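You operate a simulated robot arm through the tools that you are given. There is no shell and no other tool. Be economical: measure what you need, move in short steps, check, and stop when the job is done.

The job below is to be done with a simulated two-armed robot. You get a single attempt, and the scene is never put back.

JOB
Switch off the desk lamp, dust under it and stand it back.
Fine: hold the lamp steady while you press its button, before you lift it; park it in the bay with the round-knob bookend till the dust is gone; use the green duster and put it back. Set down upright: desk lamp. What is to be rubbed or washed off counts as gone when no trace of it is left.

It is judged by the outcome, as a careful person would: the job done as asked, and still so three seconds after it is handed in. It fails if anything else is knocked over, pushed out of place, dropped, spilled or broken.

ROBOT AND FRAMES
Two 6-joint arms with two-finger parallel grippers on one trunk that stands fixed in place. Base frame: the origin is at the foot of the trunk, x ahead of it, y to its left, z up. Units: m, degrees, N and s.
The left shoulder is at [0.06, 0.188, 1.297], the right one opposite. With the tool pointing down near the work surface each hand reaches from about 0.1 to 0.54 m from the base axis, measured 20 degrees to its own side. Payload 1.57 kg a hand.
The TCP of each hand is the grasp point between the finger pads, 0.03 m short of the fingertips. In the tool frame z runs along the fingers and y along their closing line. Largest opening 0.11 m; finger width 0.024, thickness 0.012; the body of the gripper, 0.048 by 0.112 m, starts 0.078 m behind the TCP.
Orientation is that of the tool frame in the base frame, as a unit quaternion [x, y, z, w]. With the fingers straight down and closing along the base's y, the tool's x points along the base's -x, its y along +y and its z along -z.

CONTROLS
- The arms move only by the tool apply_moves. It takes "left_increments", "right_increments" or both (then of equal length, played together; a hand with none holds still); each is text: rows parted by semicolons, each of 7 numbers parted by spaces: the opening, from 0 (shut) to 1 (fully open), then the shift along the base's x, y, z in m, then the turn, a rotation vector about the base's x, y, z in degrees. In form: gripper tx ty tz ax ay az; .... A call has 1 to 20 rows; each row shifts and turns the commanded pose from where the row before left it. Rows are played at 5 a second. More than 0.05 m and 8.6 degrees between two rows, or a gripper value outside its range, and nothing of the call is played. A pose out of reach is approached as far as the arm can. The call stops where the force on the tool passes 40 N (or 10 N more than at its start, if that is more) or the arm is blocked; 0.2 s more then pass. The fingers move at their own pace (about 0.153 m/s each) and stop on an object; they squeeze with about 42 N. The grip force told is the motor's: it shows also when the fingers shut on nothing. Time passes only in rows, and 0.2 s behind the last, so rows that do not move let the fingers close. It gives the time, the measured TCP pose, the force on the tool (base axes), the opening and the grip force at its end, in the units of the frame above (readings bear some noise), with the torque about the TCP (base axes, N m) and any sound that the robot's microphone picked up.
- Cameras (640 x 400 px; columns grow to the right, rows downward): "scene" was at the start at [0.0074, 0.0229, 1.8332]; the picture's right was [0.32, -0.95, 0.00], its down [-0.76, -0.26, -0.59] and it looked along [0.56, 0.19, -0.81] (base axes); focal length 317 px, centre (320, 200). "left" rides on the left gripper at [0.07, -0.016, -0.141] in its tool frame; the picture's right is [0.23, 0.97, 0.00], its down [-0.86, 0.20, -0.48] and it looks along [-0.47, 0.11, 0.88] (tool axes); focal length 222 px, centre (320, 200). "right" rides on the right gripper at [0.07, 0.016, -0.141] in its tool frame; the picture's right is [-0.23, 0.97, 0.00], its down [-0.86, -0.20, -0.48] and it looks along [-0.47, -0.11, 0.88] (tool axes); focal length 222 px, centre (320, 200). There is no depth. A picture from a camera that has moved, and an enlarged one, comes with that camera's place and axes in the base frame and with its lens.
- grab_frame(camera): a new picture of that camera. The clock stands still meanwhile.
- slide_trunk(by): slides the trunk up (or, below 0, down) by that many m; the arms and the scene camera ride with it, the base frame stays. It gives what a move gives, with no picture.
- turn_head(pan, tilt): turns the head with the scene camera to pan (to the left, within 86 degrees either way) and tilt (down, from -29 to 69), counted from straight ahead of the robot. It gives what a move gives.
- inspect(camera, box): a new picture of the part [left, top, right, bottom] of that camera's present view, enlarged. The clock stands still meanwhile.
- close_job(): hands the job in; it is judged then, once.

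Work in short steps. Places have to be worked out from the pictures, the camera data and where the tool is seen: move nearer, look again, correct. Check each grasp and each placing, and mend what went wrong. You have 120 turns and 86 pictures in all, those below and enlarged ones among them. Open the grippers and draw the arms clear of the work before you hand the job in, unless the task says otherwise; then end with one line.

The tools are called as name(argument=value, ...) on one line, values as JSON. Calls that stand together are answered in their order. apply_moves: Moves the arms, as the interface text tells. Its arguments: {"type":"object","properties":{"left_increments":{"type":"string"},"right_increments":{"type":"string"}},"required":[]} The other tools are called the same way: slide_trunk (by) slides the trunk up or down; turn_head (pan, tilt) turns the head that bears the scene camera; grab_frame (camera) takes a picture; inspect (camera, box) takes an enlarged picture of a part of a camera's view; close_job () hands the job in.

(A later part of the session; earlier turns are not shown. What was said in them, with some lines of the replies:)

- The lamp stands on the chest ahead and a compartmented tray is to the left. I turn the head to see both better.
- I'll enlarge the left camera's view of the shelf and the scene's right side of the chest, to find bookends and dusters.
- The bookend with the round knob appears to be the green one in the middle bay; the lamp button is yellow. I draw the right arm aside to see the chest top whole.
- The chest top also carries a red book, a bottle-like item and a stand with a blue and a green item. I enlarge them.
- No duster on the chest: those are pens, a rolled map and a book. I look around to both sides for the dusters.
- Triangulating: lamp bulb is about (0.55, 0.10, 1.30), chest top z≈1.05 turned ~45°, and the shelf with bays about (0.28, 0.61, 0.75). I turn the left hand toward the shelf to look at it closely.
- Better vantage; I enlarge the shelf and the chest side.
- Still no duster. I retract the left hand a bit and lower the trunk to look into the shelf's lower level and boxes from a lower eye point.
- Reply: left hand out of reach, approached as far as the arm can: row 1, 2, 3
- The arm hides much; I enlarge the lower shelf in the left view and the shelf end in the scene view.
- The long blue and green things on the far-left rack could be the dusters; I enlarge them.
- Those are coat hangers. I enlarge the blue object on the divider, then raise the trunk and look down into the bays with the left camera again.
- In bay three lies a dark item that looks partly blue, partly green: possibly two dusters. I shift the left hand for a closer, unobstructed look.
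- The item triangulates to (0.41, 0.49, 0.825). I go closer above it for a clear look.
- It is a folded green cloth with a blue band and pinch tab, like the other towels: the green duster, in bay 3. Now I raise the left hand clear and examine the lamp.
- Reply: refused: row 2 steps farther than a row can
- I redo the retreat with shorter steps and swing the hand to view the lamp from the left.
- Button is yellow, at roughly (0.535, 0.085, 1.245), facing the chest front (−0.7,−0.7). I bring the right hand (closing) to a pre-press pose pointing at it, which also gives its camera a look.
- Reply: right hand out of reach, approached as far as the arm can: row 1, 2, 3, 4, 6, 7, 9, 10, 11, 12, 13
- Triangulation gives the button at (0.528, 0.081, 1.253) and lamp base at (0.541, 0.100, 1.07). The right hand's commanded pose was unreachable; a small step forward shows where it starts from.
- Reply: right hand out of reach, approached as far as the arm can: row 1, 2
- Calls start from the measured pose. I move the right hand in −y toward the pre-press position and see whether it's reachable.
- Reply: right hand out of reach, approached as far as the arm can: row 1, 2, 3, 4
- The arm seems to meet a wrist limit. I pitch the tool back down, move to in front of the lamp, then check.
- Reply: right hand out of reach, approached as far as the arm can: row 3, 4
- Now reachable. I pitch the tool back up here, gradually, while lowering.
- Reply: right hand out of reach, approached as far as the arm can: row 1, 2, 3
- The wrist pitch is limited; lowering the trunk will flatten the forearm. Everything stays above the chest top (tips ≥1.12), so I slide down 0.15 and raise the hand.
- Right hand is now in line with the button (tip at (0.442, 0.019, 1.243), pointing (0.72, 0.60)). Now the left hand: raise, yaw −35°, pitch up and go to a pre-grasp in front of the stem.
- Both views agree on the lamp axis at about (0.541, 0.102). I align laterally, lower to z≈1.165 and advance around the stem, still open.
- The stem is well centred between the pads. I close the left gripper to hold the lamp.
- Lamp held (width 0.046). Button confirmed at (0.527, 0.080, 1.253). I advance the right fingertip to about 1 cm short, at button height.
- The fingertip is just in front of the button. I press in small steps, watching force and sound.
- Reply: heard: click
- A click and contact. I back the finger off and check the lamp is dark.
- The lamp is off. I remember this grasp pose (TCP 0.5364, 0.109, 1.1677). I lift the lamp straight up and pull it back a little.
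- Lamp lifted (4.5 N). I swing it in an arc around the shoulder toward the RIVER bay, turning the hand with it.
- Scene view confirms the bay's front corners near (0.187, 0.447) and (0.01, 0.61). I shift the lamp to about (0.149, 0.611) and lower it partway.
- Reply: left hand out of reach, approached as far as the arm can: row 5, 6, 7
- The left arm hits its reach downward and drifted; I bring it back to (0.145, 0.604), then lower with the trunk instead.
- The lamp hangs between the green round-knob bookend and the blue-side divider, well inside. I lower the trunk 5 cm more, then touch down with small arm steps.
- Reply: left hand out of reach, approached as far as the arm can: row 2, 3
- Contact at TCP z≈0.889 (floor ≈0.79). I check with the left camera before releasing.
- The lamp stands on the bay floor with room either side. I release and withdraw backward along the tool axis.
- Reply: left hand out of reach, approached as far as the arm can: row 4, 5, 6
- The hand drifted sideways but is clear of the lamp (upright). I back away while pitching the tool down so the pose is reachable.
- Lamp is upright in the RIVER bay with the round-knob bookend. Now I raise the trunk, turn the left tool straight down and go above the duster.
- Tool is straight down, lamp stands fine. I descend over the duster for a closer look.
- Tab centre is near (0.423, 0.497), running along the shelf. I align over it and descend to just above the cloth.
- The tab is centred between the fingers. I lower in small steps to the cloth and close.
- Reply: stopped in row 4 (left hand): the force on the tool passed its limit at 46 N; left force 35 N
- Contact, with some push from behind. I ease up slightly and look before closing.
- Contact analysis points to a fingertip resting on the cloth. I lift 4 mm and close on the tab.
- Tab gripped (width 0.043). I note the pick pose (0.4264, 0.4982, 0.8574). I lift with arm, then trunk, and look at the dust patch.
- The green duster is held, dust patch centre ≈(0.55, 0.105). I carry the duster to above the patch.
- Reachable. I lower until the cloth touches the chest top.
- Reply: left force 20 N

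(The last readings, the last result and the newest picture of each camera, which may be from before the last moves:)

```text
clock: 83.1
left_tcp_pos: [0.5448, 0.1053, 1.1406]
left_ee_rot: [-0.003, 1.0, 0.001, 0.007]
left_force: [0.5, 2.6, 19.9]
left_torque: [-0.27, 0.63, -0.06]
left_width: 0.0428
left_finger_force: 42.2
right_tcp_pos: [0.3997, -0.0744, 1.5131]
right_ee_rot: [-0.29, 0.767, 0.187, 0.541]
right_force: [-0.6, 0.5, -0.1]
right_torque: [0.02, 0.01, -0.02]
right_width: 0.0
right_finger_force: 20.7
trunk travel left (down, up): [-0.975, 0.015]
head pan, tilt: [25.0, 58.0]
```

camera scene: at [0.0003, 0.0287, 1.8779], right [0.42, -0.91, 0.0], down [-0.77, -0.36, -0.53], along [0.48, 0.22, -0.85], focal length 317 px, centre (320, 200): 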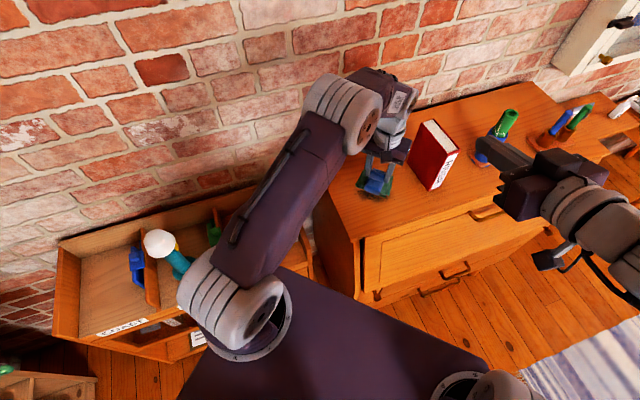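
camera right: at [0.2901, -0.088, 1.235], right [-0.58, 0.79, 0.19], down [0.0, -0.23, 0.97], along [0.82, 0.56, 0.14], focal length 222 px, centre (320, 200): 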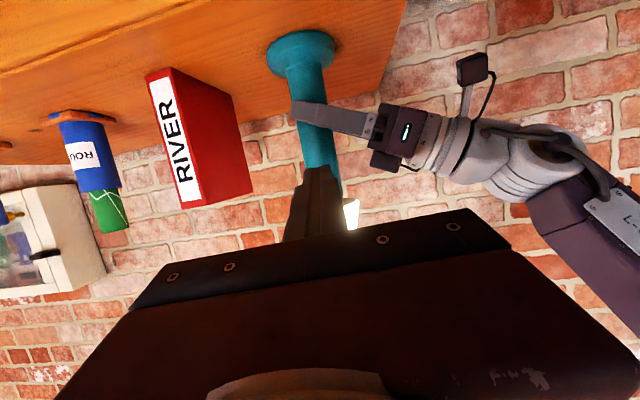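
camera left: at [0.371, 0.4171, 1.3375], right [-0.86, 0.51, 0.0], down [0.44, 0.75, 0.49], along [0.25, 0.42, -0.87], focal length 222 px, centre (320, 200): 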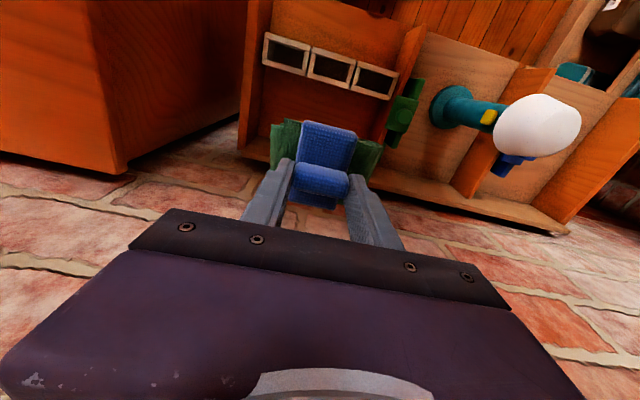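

Contact at z≈1.141 with 20 N. I ease 2 mm and wipe in a raster over the patch.

apply_moves(left_increments="0 0 0 0.002 0 0 0;0 0 -0.04 0 0 0 0;0 -0.03 0 0 0 0 0;0 0 0.04 0 0 0 0;0 0 0.04 0 0 0 0;0 0.02 0 0 0 0 0;0 0 -0.04 0 0 0 0;0 0 -0.04 0 0 0 0;0 0.02 0 0 0 0 0;0 0 0.04 0 0 0 0;0 0 0.04 0 0 0 0;0 0.02 0 0 0 0 0;0 0 -0.04 0 0 0 0;0 0 -0.04 0 0 0 0;0 -0.03 0.035 0 0 0 0;0 0 0 0 0 0 0")

apply_moves(left_increments="0 0 0 0.04 0 0 0;0 -0.02 0.045 0.02 0 0 0;0 -0.02 0.045 0 0 0 0;0 -0.02 0.045 0 0 0 0;0 0 0 0 0 0 0")

inspect(camera="scene", box=[300, 110, 480, 240])

```text
clock: 86.5
left_tcp_pos: [0.5446, 0.1013, 1.1411]
left_ee_rot: [-0.002, 1.0, 0.002, 0.007]
left_force: [-0.2, 2.3, 11.5]
left_torque: [-0.47, 0.01, -0.1]
left_width: 0.0431
left_finger_force: 42.1
right_tcp_pos: [0.3992, -0.0749, 1.5134]
right_ee_rot: [-0.291, 0.766, 0.189, 0.541]
right_force: [0.2, -0.4, 0.4]
right_torque: [0.02, -0.02, 0.03]
right_width: 0.0
right_finger_force: 21.6
trunk travel left (down, up): [-0.975, 0.015]
head pan, tilt: [25.0, 58.0]
```

```text
refused: row 2 steps farther than a row can; nothing moved
```

```text
3.08 times, centred on (390, 175) of scene
camera zoom: at [-0.0015, 0.028, 1.878], right [0.42, -0.91, 0.0], down [-0.77, -0.36, -0.53], along [0.48, 0.22, -0.85], focal length 974 px, centre (105, 277)
```

zoom: 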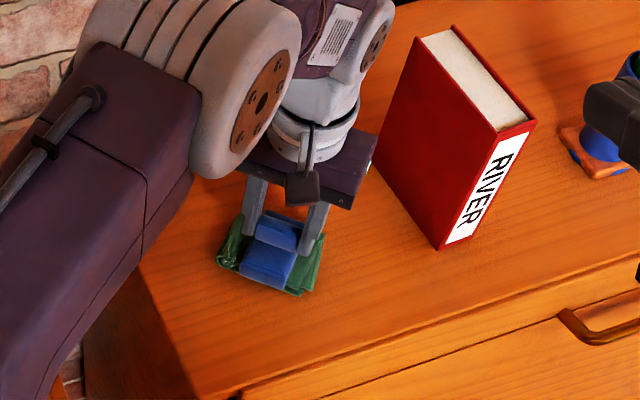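

Wiped once; the visible top looks clean. I lift and move aside (+y) to see what is under the duster.

apply_moves(left_increments="0 0 0 0.03 0 0 0;0 0 0 0.03 0 0 0;0 -0.02 0.04 0 0 0 0;0 -0.02 0.04 0 0 0 0;0 -0.02 0.04 0 0 0 0;0 -0.02 0.04 0 0 0 0;0 0 0 0 0 0 0")

inspect(camera="scene", box=[300, 110, 480, 240])

```text
clock: 88.1
left_tcp_pos: [0.4667, 0.26, 1.2022]
left_ee_rot: [-0.002, 1.0, 0.001, 0.005]
left_force: [-0.2, 0.0, -0.6]
left_torque: [0.01, 0.01, 0.02]
left_width: 0.0427
left_finger_force: 42.4
right_tcp_pos: [0.4015, -0.0743, 1.5118]
right_ee_rot: [-0.29, 0.768, 0.187, 0.54]
right_force: [0.0, 0.6, 0.0]
right_torque: [0.01, 0.01, 0.02]
right_width: 0.0
right_finger_force: 21.2
trunk travel left (down, up): [-0.975, 0.015]
head pan, tilt: [25.0, 58.0]
```

```text
3.08 times, centred on (390, 175) of scene
camera zoom: at [0.0008, 0.0287, 1.8779], right [0.42, -0.91, 0.0], down [-0.77, -0.36, -0.53], along [0.48, 0.22, -0.85], focal length 974 px, centre (105, 277)
```

zoom: 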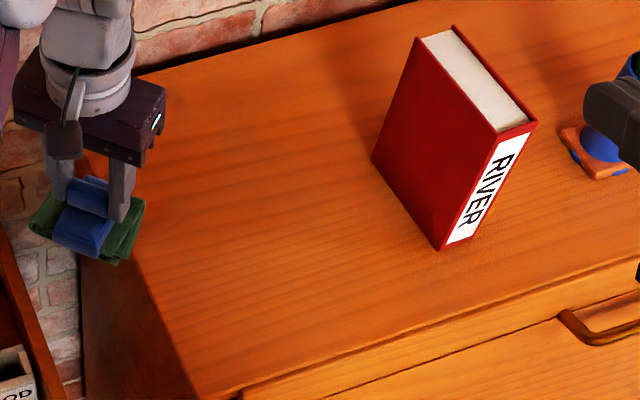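

Looks clean; one tighter enlargement to be sure.

inspect(camera="scene", box=[340, 165, 410, 215])

```text
8.00 times, centred on (375, 190) of scene
camera zoom: at [0.0008, 0.0287, 1.8779], right [0.42, -0.91, 0.0], down [-0.77, -0.36, -0.53], along [0.48, 0.22, -0.85], focal length 2533 px, centre (-120, 280)
```

zoom: 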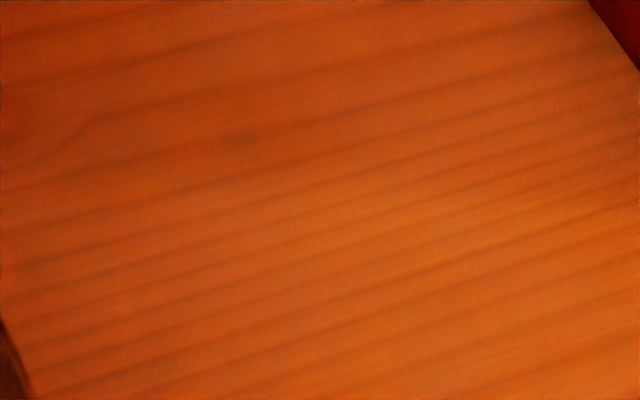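

The dust is gone. I take the duster back over bay 3 at its original yaw and lower the trunk.

apply_moves(left_increments="0 -0.0098 0.0367 0 0 0 7.75;0 -0.0098 0.0367 0 0 0 7.75;0 -0.0098 0.0367 0 0 0 7.75;0 -0.0098 0.0367 0 0 0 7.75;0 -0.0098 0.0367 0 0 0 7.75;0 -0.0098 0.0367 0 0 0 7.75;0 0 0 0 0 0 0")

slide_trunk(by=-0.18)

grab_frame(camera="left")

```text
clock: 89.7
left_tcp_pos: [0.4078, 0.4782, 1.2009]
left_ee_rot: [-0.399, 0.917, 0.004, 0.004]
left_force: [-0.1, 0.5, -0.4]
left_torque: [0.0, -0.01, 0.0]
left_width: 0.0431
left_finger_force: 41.9
right_tcp_pos: [0.4021, -0.0754, 1.5125]
right_ee_rot: [-0.291, 0.766, 0.189, 0.541]
right_force: [-0.6, 0.3, 0.4]
right_torque: [0.02, -0.02, 0.0]
right_width: 0.0
right_finger_force: 21.5
trunk travel left (down, up): [-0.975, 0.015]
head pan, tilt: [25.0, 58.0]
```

```text
clock: 91.7
left_tcp_pos: [0.4075, 0.4777, 1.021]
left_ee_rot: [-0.397, 0.918, 0.003, 0.004]
left_force: [0.2, 0.4, -0.5]
left_torque: [-0.02, -0.04, 0.0]
left_width: 0.043
left_finger_force: 41.8
right_tcp_pos: [0.4014, -0.0751, 1.332]
right_ee_rot: [-0.291, 0.766, 0.189, 0.54]
right_force: [-0.1, -0.2, 0.1]
right_torque: [-0.01, 0.0, -0.01]
right_width: 0.0
right_finger_force: 21.2
trunk travel left (down, up): [-0.795, 0.195]
head pan, tilt: [25.0, 58.0]
```

```text
19 pictures are left
camera left: at [0.3714, 0.4157, 1.1614], right [-0.87, 0.5, 0.0], down [0.44, 0.76, 0.49], along [0.24, 0.42, -0.87], focal length 222 px, centre (320, 200)
```

left: 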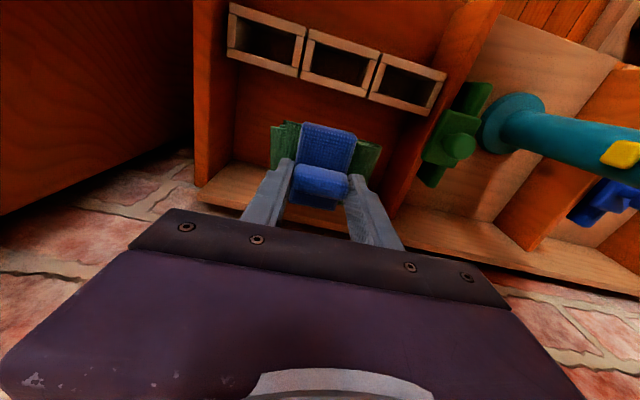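

I lower it back to its original spot, reversing the pick path, ending just above contact.

apply_moves(left_increments="0 0.009 0.0105 -0.04 0 0 0;0 0.005 0.005 -0.04 0 0 0;0 0.003 0.003 -0.04 0 0 0;0 0.002 0.002 -0.03 0 0 0;0 0 0 -0.009 0 0 0;0 0 0 -0.003 0 0 0;0 0 0 0 0 0 0")

```text
clock: 93.3
left_tcp_pos: [0.4269, 0.4993, 0.8593]
left_ee_rot: [-0.398, 0.918, 0.002, 0.004]
left_force: [0.2, 0.6, -0.4]
left_torque: [0.0, -0.02, 0.0]
left_width: 0.043
left_finger_force: 42.1
right_tcp_pos: [0.4012, -0.0741, 1.3321]
right_ee_rot: [-0.291, 0.767, 0.188, 0.54]
right_force: [-0.2, -0.3, -0.5]
right_torque: [-0.03, 0.0, -0.03]
right_width: 0.0
right_finger_force: 20.8
trunk travel left (down, up): [-0.795, 0.195]
head pan, tilt: [25.0, 58.0]
```

It is about 2 mm above its rest height. I lower the remainder, release gently and rise straight up.

apply_moves(left_increments="0 0 0 -0.002 0 0 0;0 0 0 0 0 0 0;0.5 0 0 0 0 0 0;0.7 0 0 0 0 0 0;0.7 0 0 0 0 0 0;0.7 0 0 0.02 0 0 0;0.7 0 0 0.04 0 0 0;0.7 0 0 0.04 0 0 0;0.7 -0.01 -0.01 0.04 0 0 0;0.7 -0.01 -0.01 0.04 0 0 0;0.7 0 0 0 0 0 0")

grab_frame(camera="left")

```text
clock: 95.7
left_tcp_pos: [0.4075, 0.4806, 1.0378]
left_ee_rot: [-0.398, 0.917, 0.003, 0.003]
left_force: [-0.7, -0.4, -0.3]
left_torque: [0.01, -0.02, 0.0]
left_width: 0.077
left_finger_force: 0.0
right_tcp_pos: [0.4026, -0.0732, 1.3325]
right_ee_rot: [-0.291, 0.767, 0.188, 0.54]
right_force: [-0.1, 0.0, -0.2]
right_torque: [0.01, 0.02, -0.06]
right_width: 0.0
right_finger_force: 21.6
trunk travel left (down, up): [-0.795, 0.195]
head pan, tilt: [25.0, 58.0]
```

```text
18 pictures are left
camera left: at [0.372, 0.4172, 1.1782], right [-0.87, 0.5, 0.0], down [0.44, 0.76, 0.49], along [0.24, 0.42, -0.87], focal length 222 px, centre (320, 200)
```

left: 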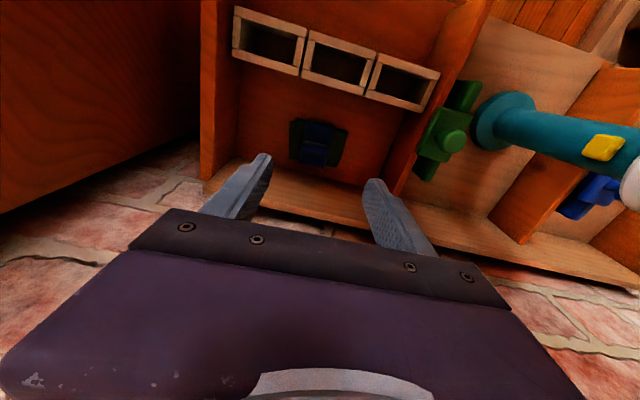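

Duster is back in place. Now I bring the left hand round in front of the RIVER bay, high, pitched forward, to re-grasp the lamp; the right hand draws back a little.

apply_moves(left_increments="1 -0.02 -0.02 0.04 0 0 0;1 -0.02 -0.02 0.04 0 0 0;1 -0.02 -0.02 0.04 0 0 6.5;1 -0.02 -0.02 0.04 0 0 6.5;1 -0.02 -0.02 0.04 0 0 0;1 -0.027 0.0165 0 6.9 -4 0;1 -0.027 0.0165 0 6.9 -4 0;1 -0.027 0.0165 0 6.9 -4 0;1 -0.027 0.0165 0 6.9 -4 0;1 -0.027 0.0165 0 6.9 -4 0;1 -0.027 0.0165 0 6.9 -4 0;1 -0.027 0.0165 0 6.9 -4 0;1 -0.027 0.0165 0 6.9 -4 0;1 0 0 0 0 0 0", right_increments="0 -0.01 -0.02 0 0 0 0;0 -0.01 -0.02 0 0 0 0;0 -0.01 -0.02 0 0 0 0;0 0 -0.02 0 0 0 0;0 0 0 0 0 0 0;0 0 0 0 0 0 0;0 0 0 0 0 0 0;0 0 0 0 0 0 0;0 0 0 0 0 0 0;0 0 0 0 0 0 0;0 0 0 0 0 0 0;0 0 0 0 0 0 0;0 0 0 0 0 0 0;0 0 0 0 0 0 0")

```text
clock: 98.7
left_tcp_pos: [0.1022, 0.5601, 1.2622]
left_ee_rot: [-0.422, 0.733, 0.266, 0.462]
left_force: [0.6, 0.5, 0.7]
left_torque: [0.02, 0.02, 0.05]
left_width: 0.11
left_finger_force: 0.1
left hand out of reach, approached as far as the arm can: row 9, 10, 11, 12, 13
right_tcp_pos: [0.3709, -0.1552, 1.331]
right_ee_rot: [-0.29, 0.767, 0.188, 0.541]
right_force: [0.0, 0.0, 0.4]
right_torque: [0.0, -0.03, -0.01]
right_width: 0.0001
right_finger_force: 21.3
trunk travel left (down, up): [-0.795, 0.195]
head pan, tilt: [25.0, 58.0]
```

The pose limit relaxes when the hand is higher relative to the shoulder. I raise the hand and pull it back to directly in line with the lamp before lowering the trunk.

apply_moves(left_increments="1 0 0 0.035 0 0 0;1 0 0 0.035 0 0 0;1 0 -0.02 0.01 0 0 0;1 -0.01 -0.03 0 0 0 0;1 0 0 0 0 0 0")

```text
clock: 99.9
left_tcp_pos: [0.0827, 0.5252, 1.3325]
left_ee_rot: [-0.421, 0.734, 0.265, 0.462]
left_force: [-0.8, 0.9, 0.3]
left_torque: [-0.01, -0.01, -0.01]
left_width: 0.1098
left_finger_force: 0.0
left hand out of reach, approached as far as the arm can: row 4
right_tcp_pos: [0.3692, -0.1542, 1.3311]
right_ee_rot: [-0.291, 0.766, 0.189, 0.541]
right_force: [-0.7, -0.5, -0.2]
right_torque: [0.0, 0.04, 0.03]
right_width: 0.0
right_finger_force: 21.0
trunk travel left (down, up): [-0.795, 0.195]
head pan, tilt: [25.0, 58.0]
```

Now ~0.11 m back and in line with the lamp. I lower the trunk in two steps.

slide_trunk(by=-0.25)

slide_trunk(by=-0.19)

grab_frame(camera="left")

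```text
clock: 102.5
left_tcp_pos: [0.0818, 0.5251, 1.0821]
left_ee_rot: [-0.422, 0.733, 0.266, 0.462]
left_force: [-0.3, 0.2, 0.4]
left_torque: [-0.02, 0.01, 0.0]
left_width: 0.1098
left_finger_force: 0.0
right_tcp_pos: [0.3704, -0.1549, 1.0818]
right_ee_rot: [-0.291, 0.767, 0.189, 0.54]
right_force: [-0.1, -0.8, 0.0]
right_torque: [-0.03, -0.01, 0.0]
right_width: 0.0002
right_finger_force: 21.3
trunk travel left (down, up): [-0.545, 0.445]
head pan, tilt: [25.0, 58.0]
```

```text
clock: 104.6
left_tcp_pos: [0.0823, 0.5252, 0.8915]
left_ee_rot: [-0.422, 0.734, 0.266, 0.462]
left_force: [-0.3, 0.2, -1.1]
left_torque: [-0.04, -0.01, 0.01]
left_width: 0.1099
left_finger_force: 0.0
right_tcp_pos: [0.3694, -0.1537, 0.8922]
right_ee_rot: [-0.291, 0.767, 0.189, 0.54]
right_force: [0.7, 0.1, -0.3]
right_torque: [0.0, -0.04, 0.07]
right_width: 0.0
right_finger_force: 21.3
trunk travel left (down, up): [-0.355, 0.635]
head pan, tilt: [25.0, 58.0]
```

```text
17 pictures are left
camera left: at [0.0178, 0.3812, 0.8905], right [-0.89, 0.4, -0.2], down [-0.2, 0.05, 0.98], along [0.4, 0.91, 0.04], focal length 222 px, centre (320, 200)
```

left: 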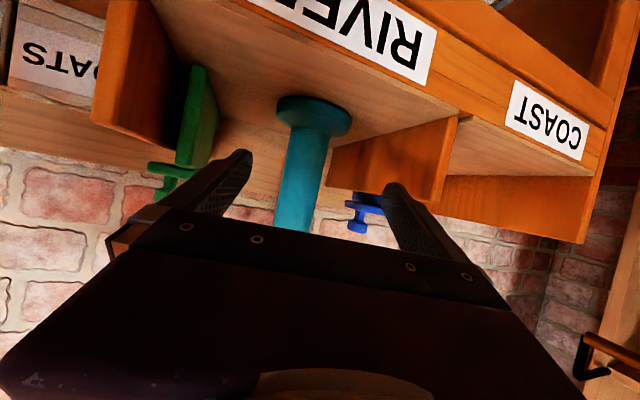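

Well lined up. I correct laterally and advance around the stem to the remembered pose.

apply_moves(left_increments="1 0.011 -0.0065 -0.002 0 0 0;1 0.017 0.0297 0 0 0 0;1 0.017 0.0297 0 0 0 0;1 0.018 0.0297 0 0 0 0;1 0 0 0 0 0 0")

grab_frame(camera="left")

```text
clock: 105.8
left_tcp_pos: [0.1409, 0.615, 0.8872]
left_ee_rot: [-0.422, 0.733, 0.267, 0.463]
left_force: [0.1, 0.5, 0.6]
left_torque: [-0.01, -0.01, -0.05]
left_width: 0.11
left_finger_force: 0.1
left hand out of reach, approached as far as the arm can: row 1
right_tcp_pos: [0.3701, -0.1552, 0.8917]
right_ee_rot: [-0.291, 0.766, 0.189, 0.541]
right_force: [0.0, -0.7, -0.5]
right_torque: [0.0, 0.0, -0.03]
right_width: 0.0
right_finger_force: 21.4
trunk travel left (down, up): [-0.355, 0.635]
head pan, tilt: [25.0, 58.0]
```

```text
16 pictures are left
camera left: at [0.0762, 0.4712, 0.8844], right [-0.89, 0.4, -0.2], down [-0.2, 0.05, 0.98], along [0.4, 0.91, 0.04], focal length 222 px, centre (320, 200)
```

left: 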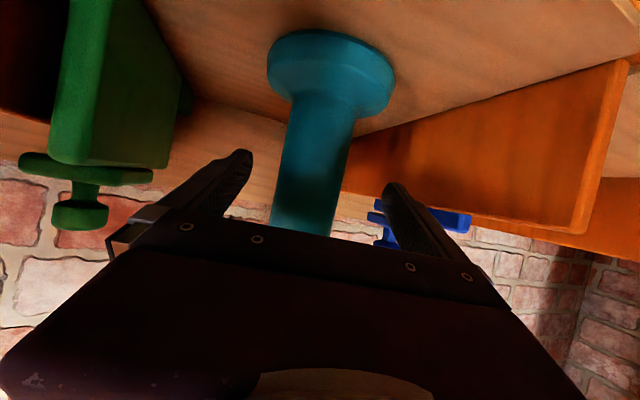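

Slightly off to the left; I shift to the remembered grasp point and close.

apply_moves(left_increments="1 0.0043 -0.0072 0.001 0 0 0;1 0 0 0 0 0 0;0.5 0 0 0 0 0 0;0 0 0 0 0 0 0;0 0 0 0 0 0 0")

```text
clock: 107.0
left_tcp_pos: [0.146, 0.6081, 0.8866]
left_ee_rot: [-0.423, 0.734, 0.266, 0.461]
left_force: [0.0, -1.2, 0.1]
left_torque: [-0.02, 0.08, -0.01]
left_width: 0.0454
left_finger_force: 41.9
right_tcp_pos: [0.3701, -0.1548, 0.8918]
right_ee_rot: [-0.291, 0.766, 0.189, 0.541]
right_force: [0.4, 0.4, -1.3]
right_torque: [-0.02, 0.01, 0.02]
right_width: 0.0002
right_finger_force: 21.4
trunk travel left (down, up): [-0.355, 0.635]
head pan, tilt: [25.0, 58.0]
```

Lamp gripped (0.045). I lift it straight up with the trunk.

slide_trunk(by=0.38)

grab_frame(camera="left")

```text
clock: 110.6
left_tcp_pos: [0.1446, 0.6081, 1.2662]
left_ee_rot: [-0.422, 0.733, 0.266, 0.462]
left_force: [0.4, -0.3, -3.9]
left_torque: [-0.03, 0.0, 0.04]
left_width: 0.045
left_finger_force: 41.9
right_tcp_pos: [0.3706, -0.1537, 1.272]
right_ee_rot: [-0.291, 0.767, 0.188, 0.54]
right_force: [-0.3, 0.9, -0.1]
right_torque: [0.0, -0.02, 0.0]
right_width: 0.0
right_finger_force: 21.6
trunk travel left (down, up): [-0.735, 0.255]
head pan, tilt: [25.0, 58.0]
```

```text
15 pictures are left
camera left: at [0.0809, 0.4645, 1.2648], right [-0.89, 0.4, -0.2], down [-0.2, 0.05, 0.98], along [0.4, 0.91, 0.04], focal length 222 px, centre (320, 200)
```

left: 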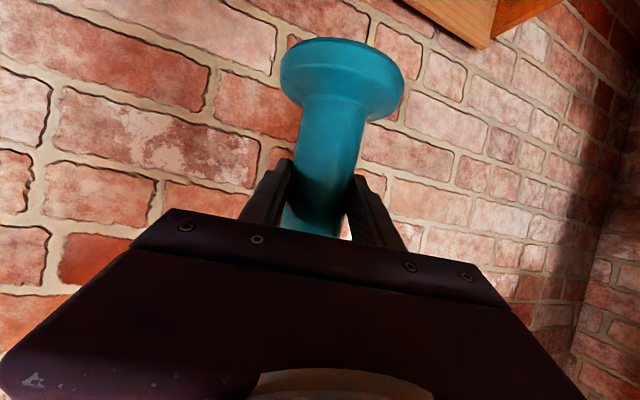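

The lamp hangs upright as before. I run the arc in reverse back to above the chest.

apply_moves(left_increments="0 0.0105 -0.034 0.002 0 0 0;0 0.0318 -0.0093 0 0 0 -5.3;0 0.031 -0.012 0 0 0 -5.3;0 0.0298 -0.0144 0 0 0 -5.3;0 0.0286 -0.0169 0 0 0 -5.3;0 0.027 -0.0192 0 0 0 -5.3;0 0.0253 -0.0214 0 0 0 -5.3;0 0.0235 -0.0234 0 0 0 -5.3;0 0.0215 -0.0252 0 0 0 -5.3;0 0.0193 -0.027 0 0 0 -5.3;0 0.017 -0.0284 0 0 0 -5.3;0 0.0146 -0.03 0 0 0 -5.3;0 0.012 -0.031 0 0 0 -5.3;0 0.0095 -0.032 0 0 0 -5.3;0 0.007 -0.0325 0 0 0 -5.3;0 0.004 -0.033 0 0 0 -5.3;0 0.001 -0.033 0 0 0 -5.3;0 -0.001 -0.033 0 0 0 -5.3;0 -0.004 -0.033 0 0 0 -5.3;0 0 0 0 0 0 0")

grab_frame(camera="scene")

```text
clock: 114.8
left_tcp_pos: [0.4525, 0.1198, 1.2684]
left_ee_rot: [0.258, 0.806, -0.162, 0.508]
left_force: [0.2, -0.4, -4.3]
left_torque: [0.01, 0.04, 0.01]
left_width: 0.045
left_finger_force: 42.1
right_tcp_pos: [0.3699, -0.1537, 1.2727]
right_ee_rot: [-0.29, 0.767, 0.188, 0.54]
right_force: [-0.5, 1.2, -1.1]
right_torque: [0.0, 0.04, 0.05]
right_width: 0.0
right_finger_force: 21.8
trunk travel left (down, up): [-0.735, 0.255]
head pan, tilt: [25.0, 58.0]
```

```text
14 pictures are left
camera scene: at [0.0007, 0.0289, 1.6378], right [0.42, -0.91, 0.0], down [-0.77, -0.36, -0.53], along [0.48, 0.22, -0.85], focal length 317 px, centre (320, 200)
```

scene: 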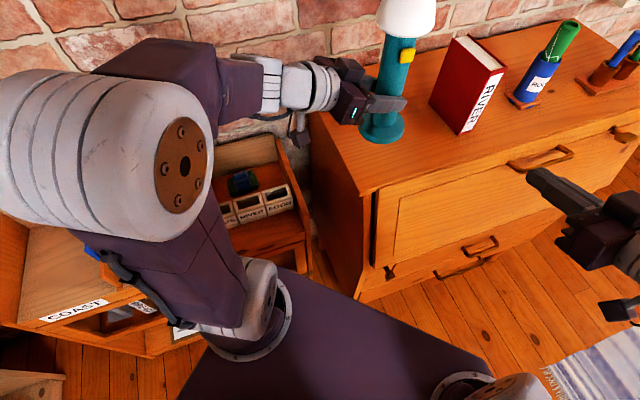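

Back at the lifted pose. I move forward over its original place and lower to ~1 cm above, then small steps to contact.

apply_moves(left_increments="0 0.042 -0.0055 0 0 0 0;0 0.042 -0.0055 0 0 0 0;0 0 0 -0.04 0 0 0;0 0 0 -0.035 0 0 0;0 0 0 -0.015 0 0 0;0 0 0 -0.004 0 0 0;0 0 0 -0.004 0 0 0;0 0 0 0 0 0 0")

```text
clock: 116.6
left_tcp_pos: [0.5388, 0.1077, 1.171]
left_ee_rot: [0.258, 0.806, -0.162, 0.508]
left_force: [-0.8, -0.7, -3.5]
left_torque: [0.04, 0.04, 0.01]
left_width: 0.045
left_finger_force: 42.1
right_tcp_pos: [0.3696, -0.1545, 1.2711]
right_ee_rot: [-0.291, 0.767, 0.189, 0.54]
right_force: [0.3, -0.8, 0.4]
right_torque: [-0.03, 0.02, -0.01]
right_width: 0.0
right_finger_force: 21.3
trunk travel left (down, up): [-0.735, 0.255]
head pan, tilt: [25.0, 58.0]
```

Not yet touching. I continue down in 2 mm steps.

apply_moves(left_increments="0 -0.001 0.001 -0.002 0 0 0;0 0 0 -0.002 0 0 0;0 0 0 0 0 0 0")

```text
clock: 117.4
left_tcp_pos: [0.5365, 0.1092, 1.1661]
left_ee_rot: [0.258, 0.806, -0.162, 0.508]
left_force: [-0.2, 0.4, -1.2]
left_torque: [0.19, 0.0, -0.02]
left_width: 0.045
left_finger_force: 41.4
right_tcp_pos: [0.3706, -0.1544, 1.2721]
right_ee_rot: [-0.292, 0.767, 0.189, 0.54]
right_force: [-0.3, -0.6, 0.0]
right_torque: [0.0, 0.0, 0.01]
right_width: 0.0
right_finger_force: 20.7
trunk travel left (down, up): [-0.735, 0.255]
head pan, tilt: [25.0, 58.0]
```

Weight is starting to be borne by the chest top. One more millimetre, then release gently and check.

apply_moves(left_increments="0 0 0 -0.0015 0 0 0;0 0 0 0 0 0 0;0.5 0 0 0 0 0 0;0.8 0 0 0 0 0 0;1 0 0 0 0 0 0;1 0 0 0 0 0 0")

grab_frame(camera="left")

```text
clock: 118.8
left_tcp_pos: [0.5362, 0.1084, 1.1662]
left_ee_rot: [0.258, 0.806, -0.163, 0.508]
left_force: [0.0, 0.4, -0.3]
left_torque: [-0.02, 0.01, 0.0]
left_width: 0.1099
left_finger_force: 0.1
right_tcp_pos: [0.3693, -0.1533, 1.271]
right_ee_rot: [-0.291, 0.767, 0.188, 0.54]
right_force: [0.2, 0.3, 1.0]
right_torque: [-0.02, -0.02, 0.0]
right_width: 0.0003
right_finger_force: 20.8
trunk travel left (down, up): [-0.735, 0.255]
head pan, tilt: [25.0, 58.0]
```

```text
13 pictures are left
camera left: at [0.3994, 0.1875, 1.1636], right [0.49, 0.85, -0.2], down [0.06, 0.2, 0.98], along [0.87, -0.49, 0.04], focal length 222 px, centre (320, 200)
```

left: 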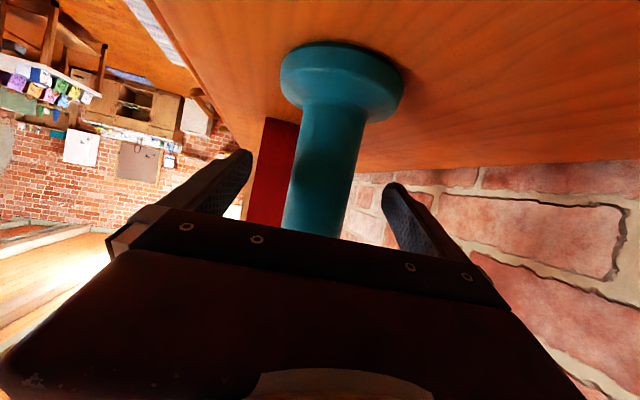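

Released, lamp standing like before. I withdraw straight back along the approach line, open the right hand, and look.

apply_moves(left_increments="1 -0.034 0.024 0 0 0 0;1 -0.034 0.024 0 0 0 0;1 -0.034 0.024 0.01 0 0 0;1 -0.02 0.03 0.02 0 0 0;1 -0.01 0.04 0.02 0 0 0;1 -0.01 0.04 0.02 0 0 0;1 0 0 0 0 0 0", right_increments="1 0 0 0 0 0 0;1 0 0 0 0 0 0;1 0 0 0 0 0 0;1 0 0 0 0 0 0;1 0 0 0 0 0 0;1 0 0 0 0 0 0;1 0 0 0 0 0 0")

grab_frame(camera="scene")

```text
clock: 120.4
left_tcp_pos: [0.3954, 0.2895, 1.2354]
left_ee_rot: [0.258, 0.806, -0.162, 0.508]
left_force: [-0.2, -0.3, -0.1]
left_torque: [0.04, 0.01, 0.02]
left_width: 0.1097
left_finger_force: 0.0
right_tcp_pos: [0.3705, -0.1544, 1.2718]
right_ee_rot: [-0.291, 0.767, 0.189, 0.54]
right_force: [-0.3, -0.4, -0.5]
right_torque: [-0.01, -0.01, 0.02]
right_width: 0.1101
right_finger_force: 0.2
trunk travel left (down, up): [-0.735, 0.255]
head pan, tilt: [25.0, 58.0]
```

```text
12 pictures are left
camera scene: at [0.0001, 0.0277, 1.6379], right [0.42, -0.91, 0.0], down [-0.77, -0.36, -0.53], along [0.48, 0.22, -0.85], focal length 317 px, centre (320, 200)
```

scene: 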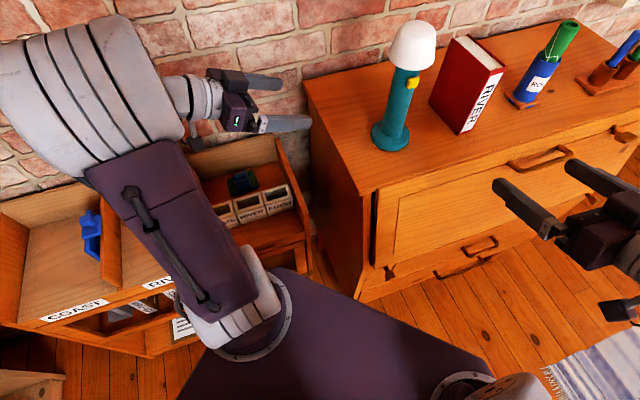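

Everything looks in place. A last enlargement around the lamp's foot for any trace of dust.

inspect(camera="scene", box=[330, 20, 470, 180])

inspect(camera="scene", box=[200, 140, 320, 240])

```text
2.50 times, centred on (400, 100) of scene
camera zoom: at [0.0001, 0.0277, 1.6379], right [0.42, -0.91, 0.0], down [-0.77, -0.36, -0.53], along [0.48, 0.22, -0.85], focal length 791 px, centre (120, 450)
```

zoom: 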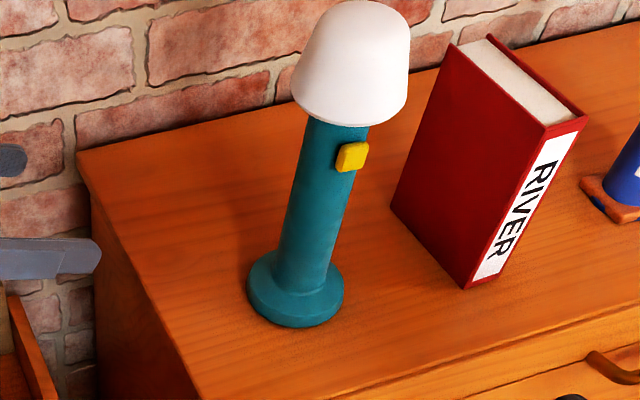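

```text
4.00 times, centred on (260, 190) of scene
camera zoom: at [0.0001, 0.0277, 1.6379], right [0.42, -0.91, 0.0], down [-0.77, -0.36, -0.53], along [0.48, 0.22, -0.85], focal length 1266 px, centre (560, 240)
```

zoom: 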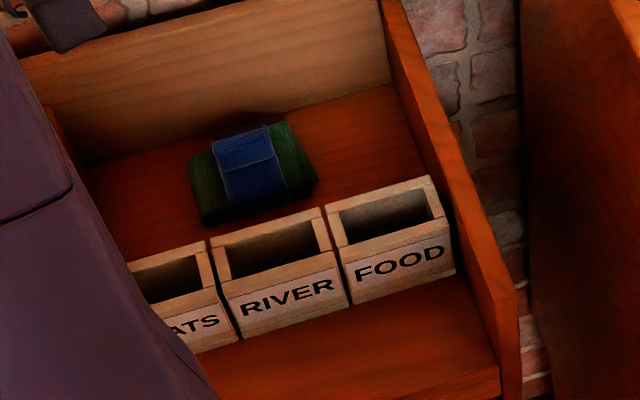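

The lamp is off and upright on clean wood, the duster lies in its place, and both grippers are open and clear. I hand the job in.

close_job()

```text
The job is handed in.
```

The lamp is switched off and standing upright in its old place. The dust under it is gone with no trace visible, and the green duster is back in its bay.
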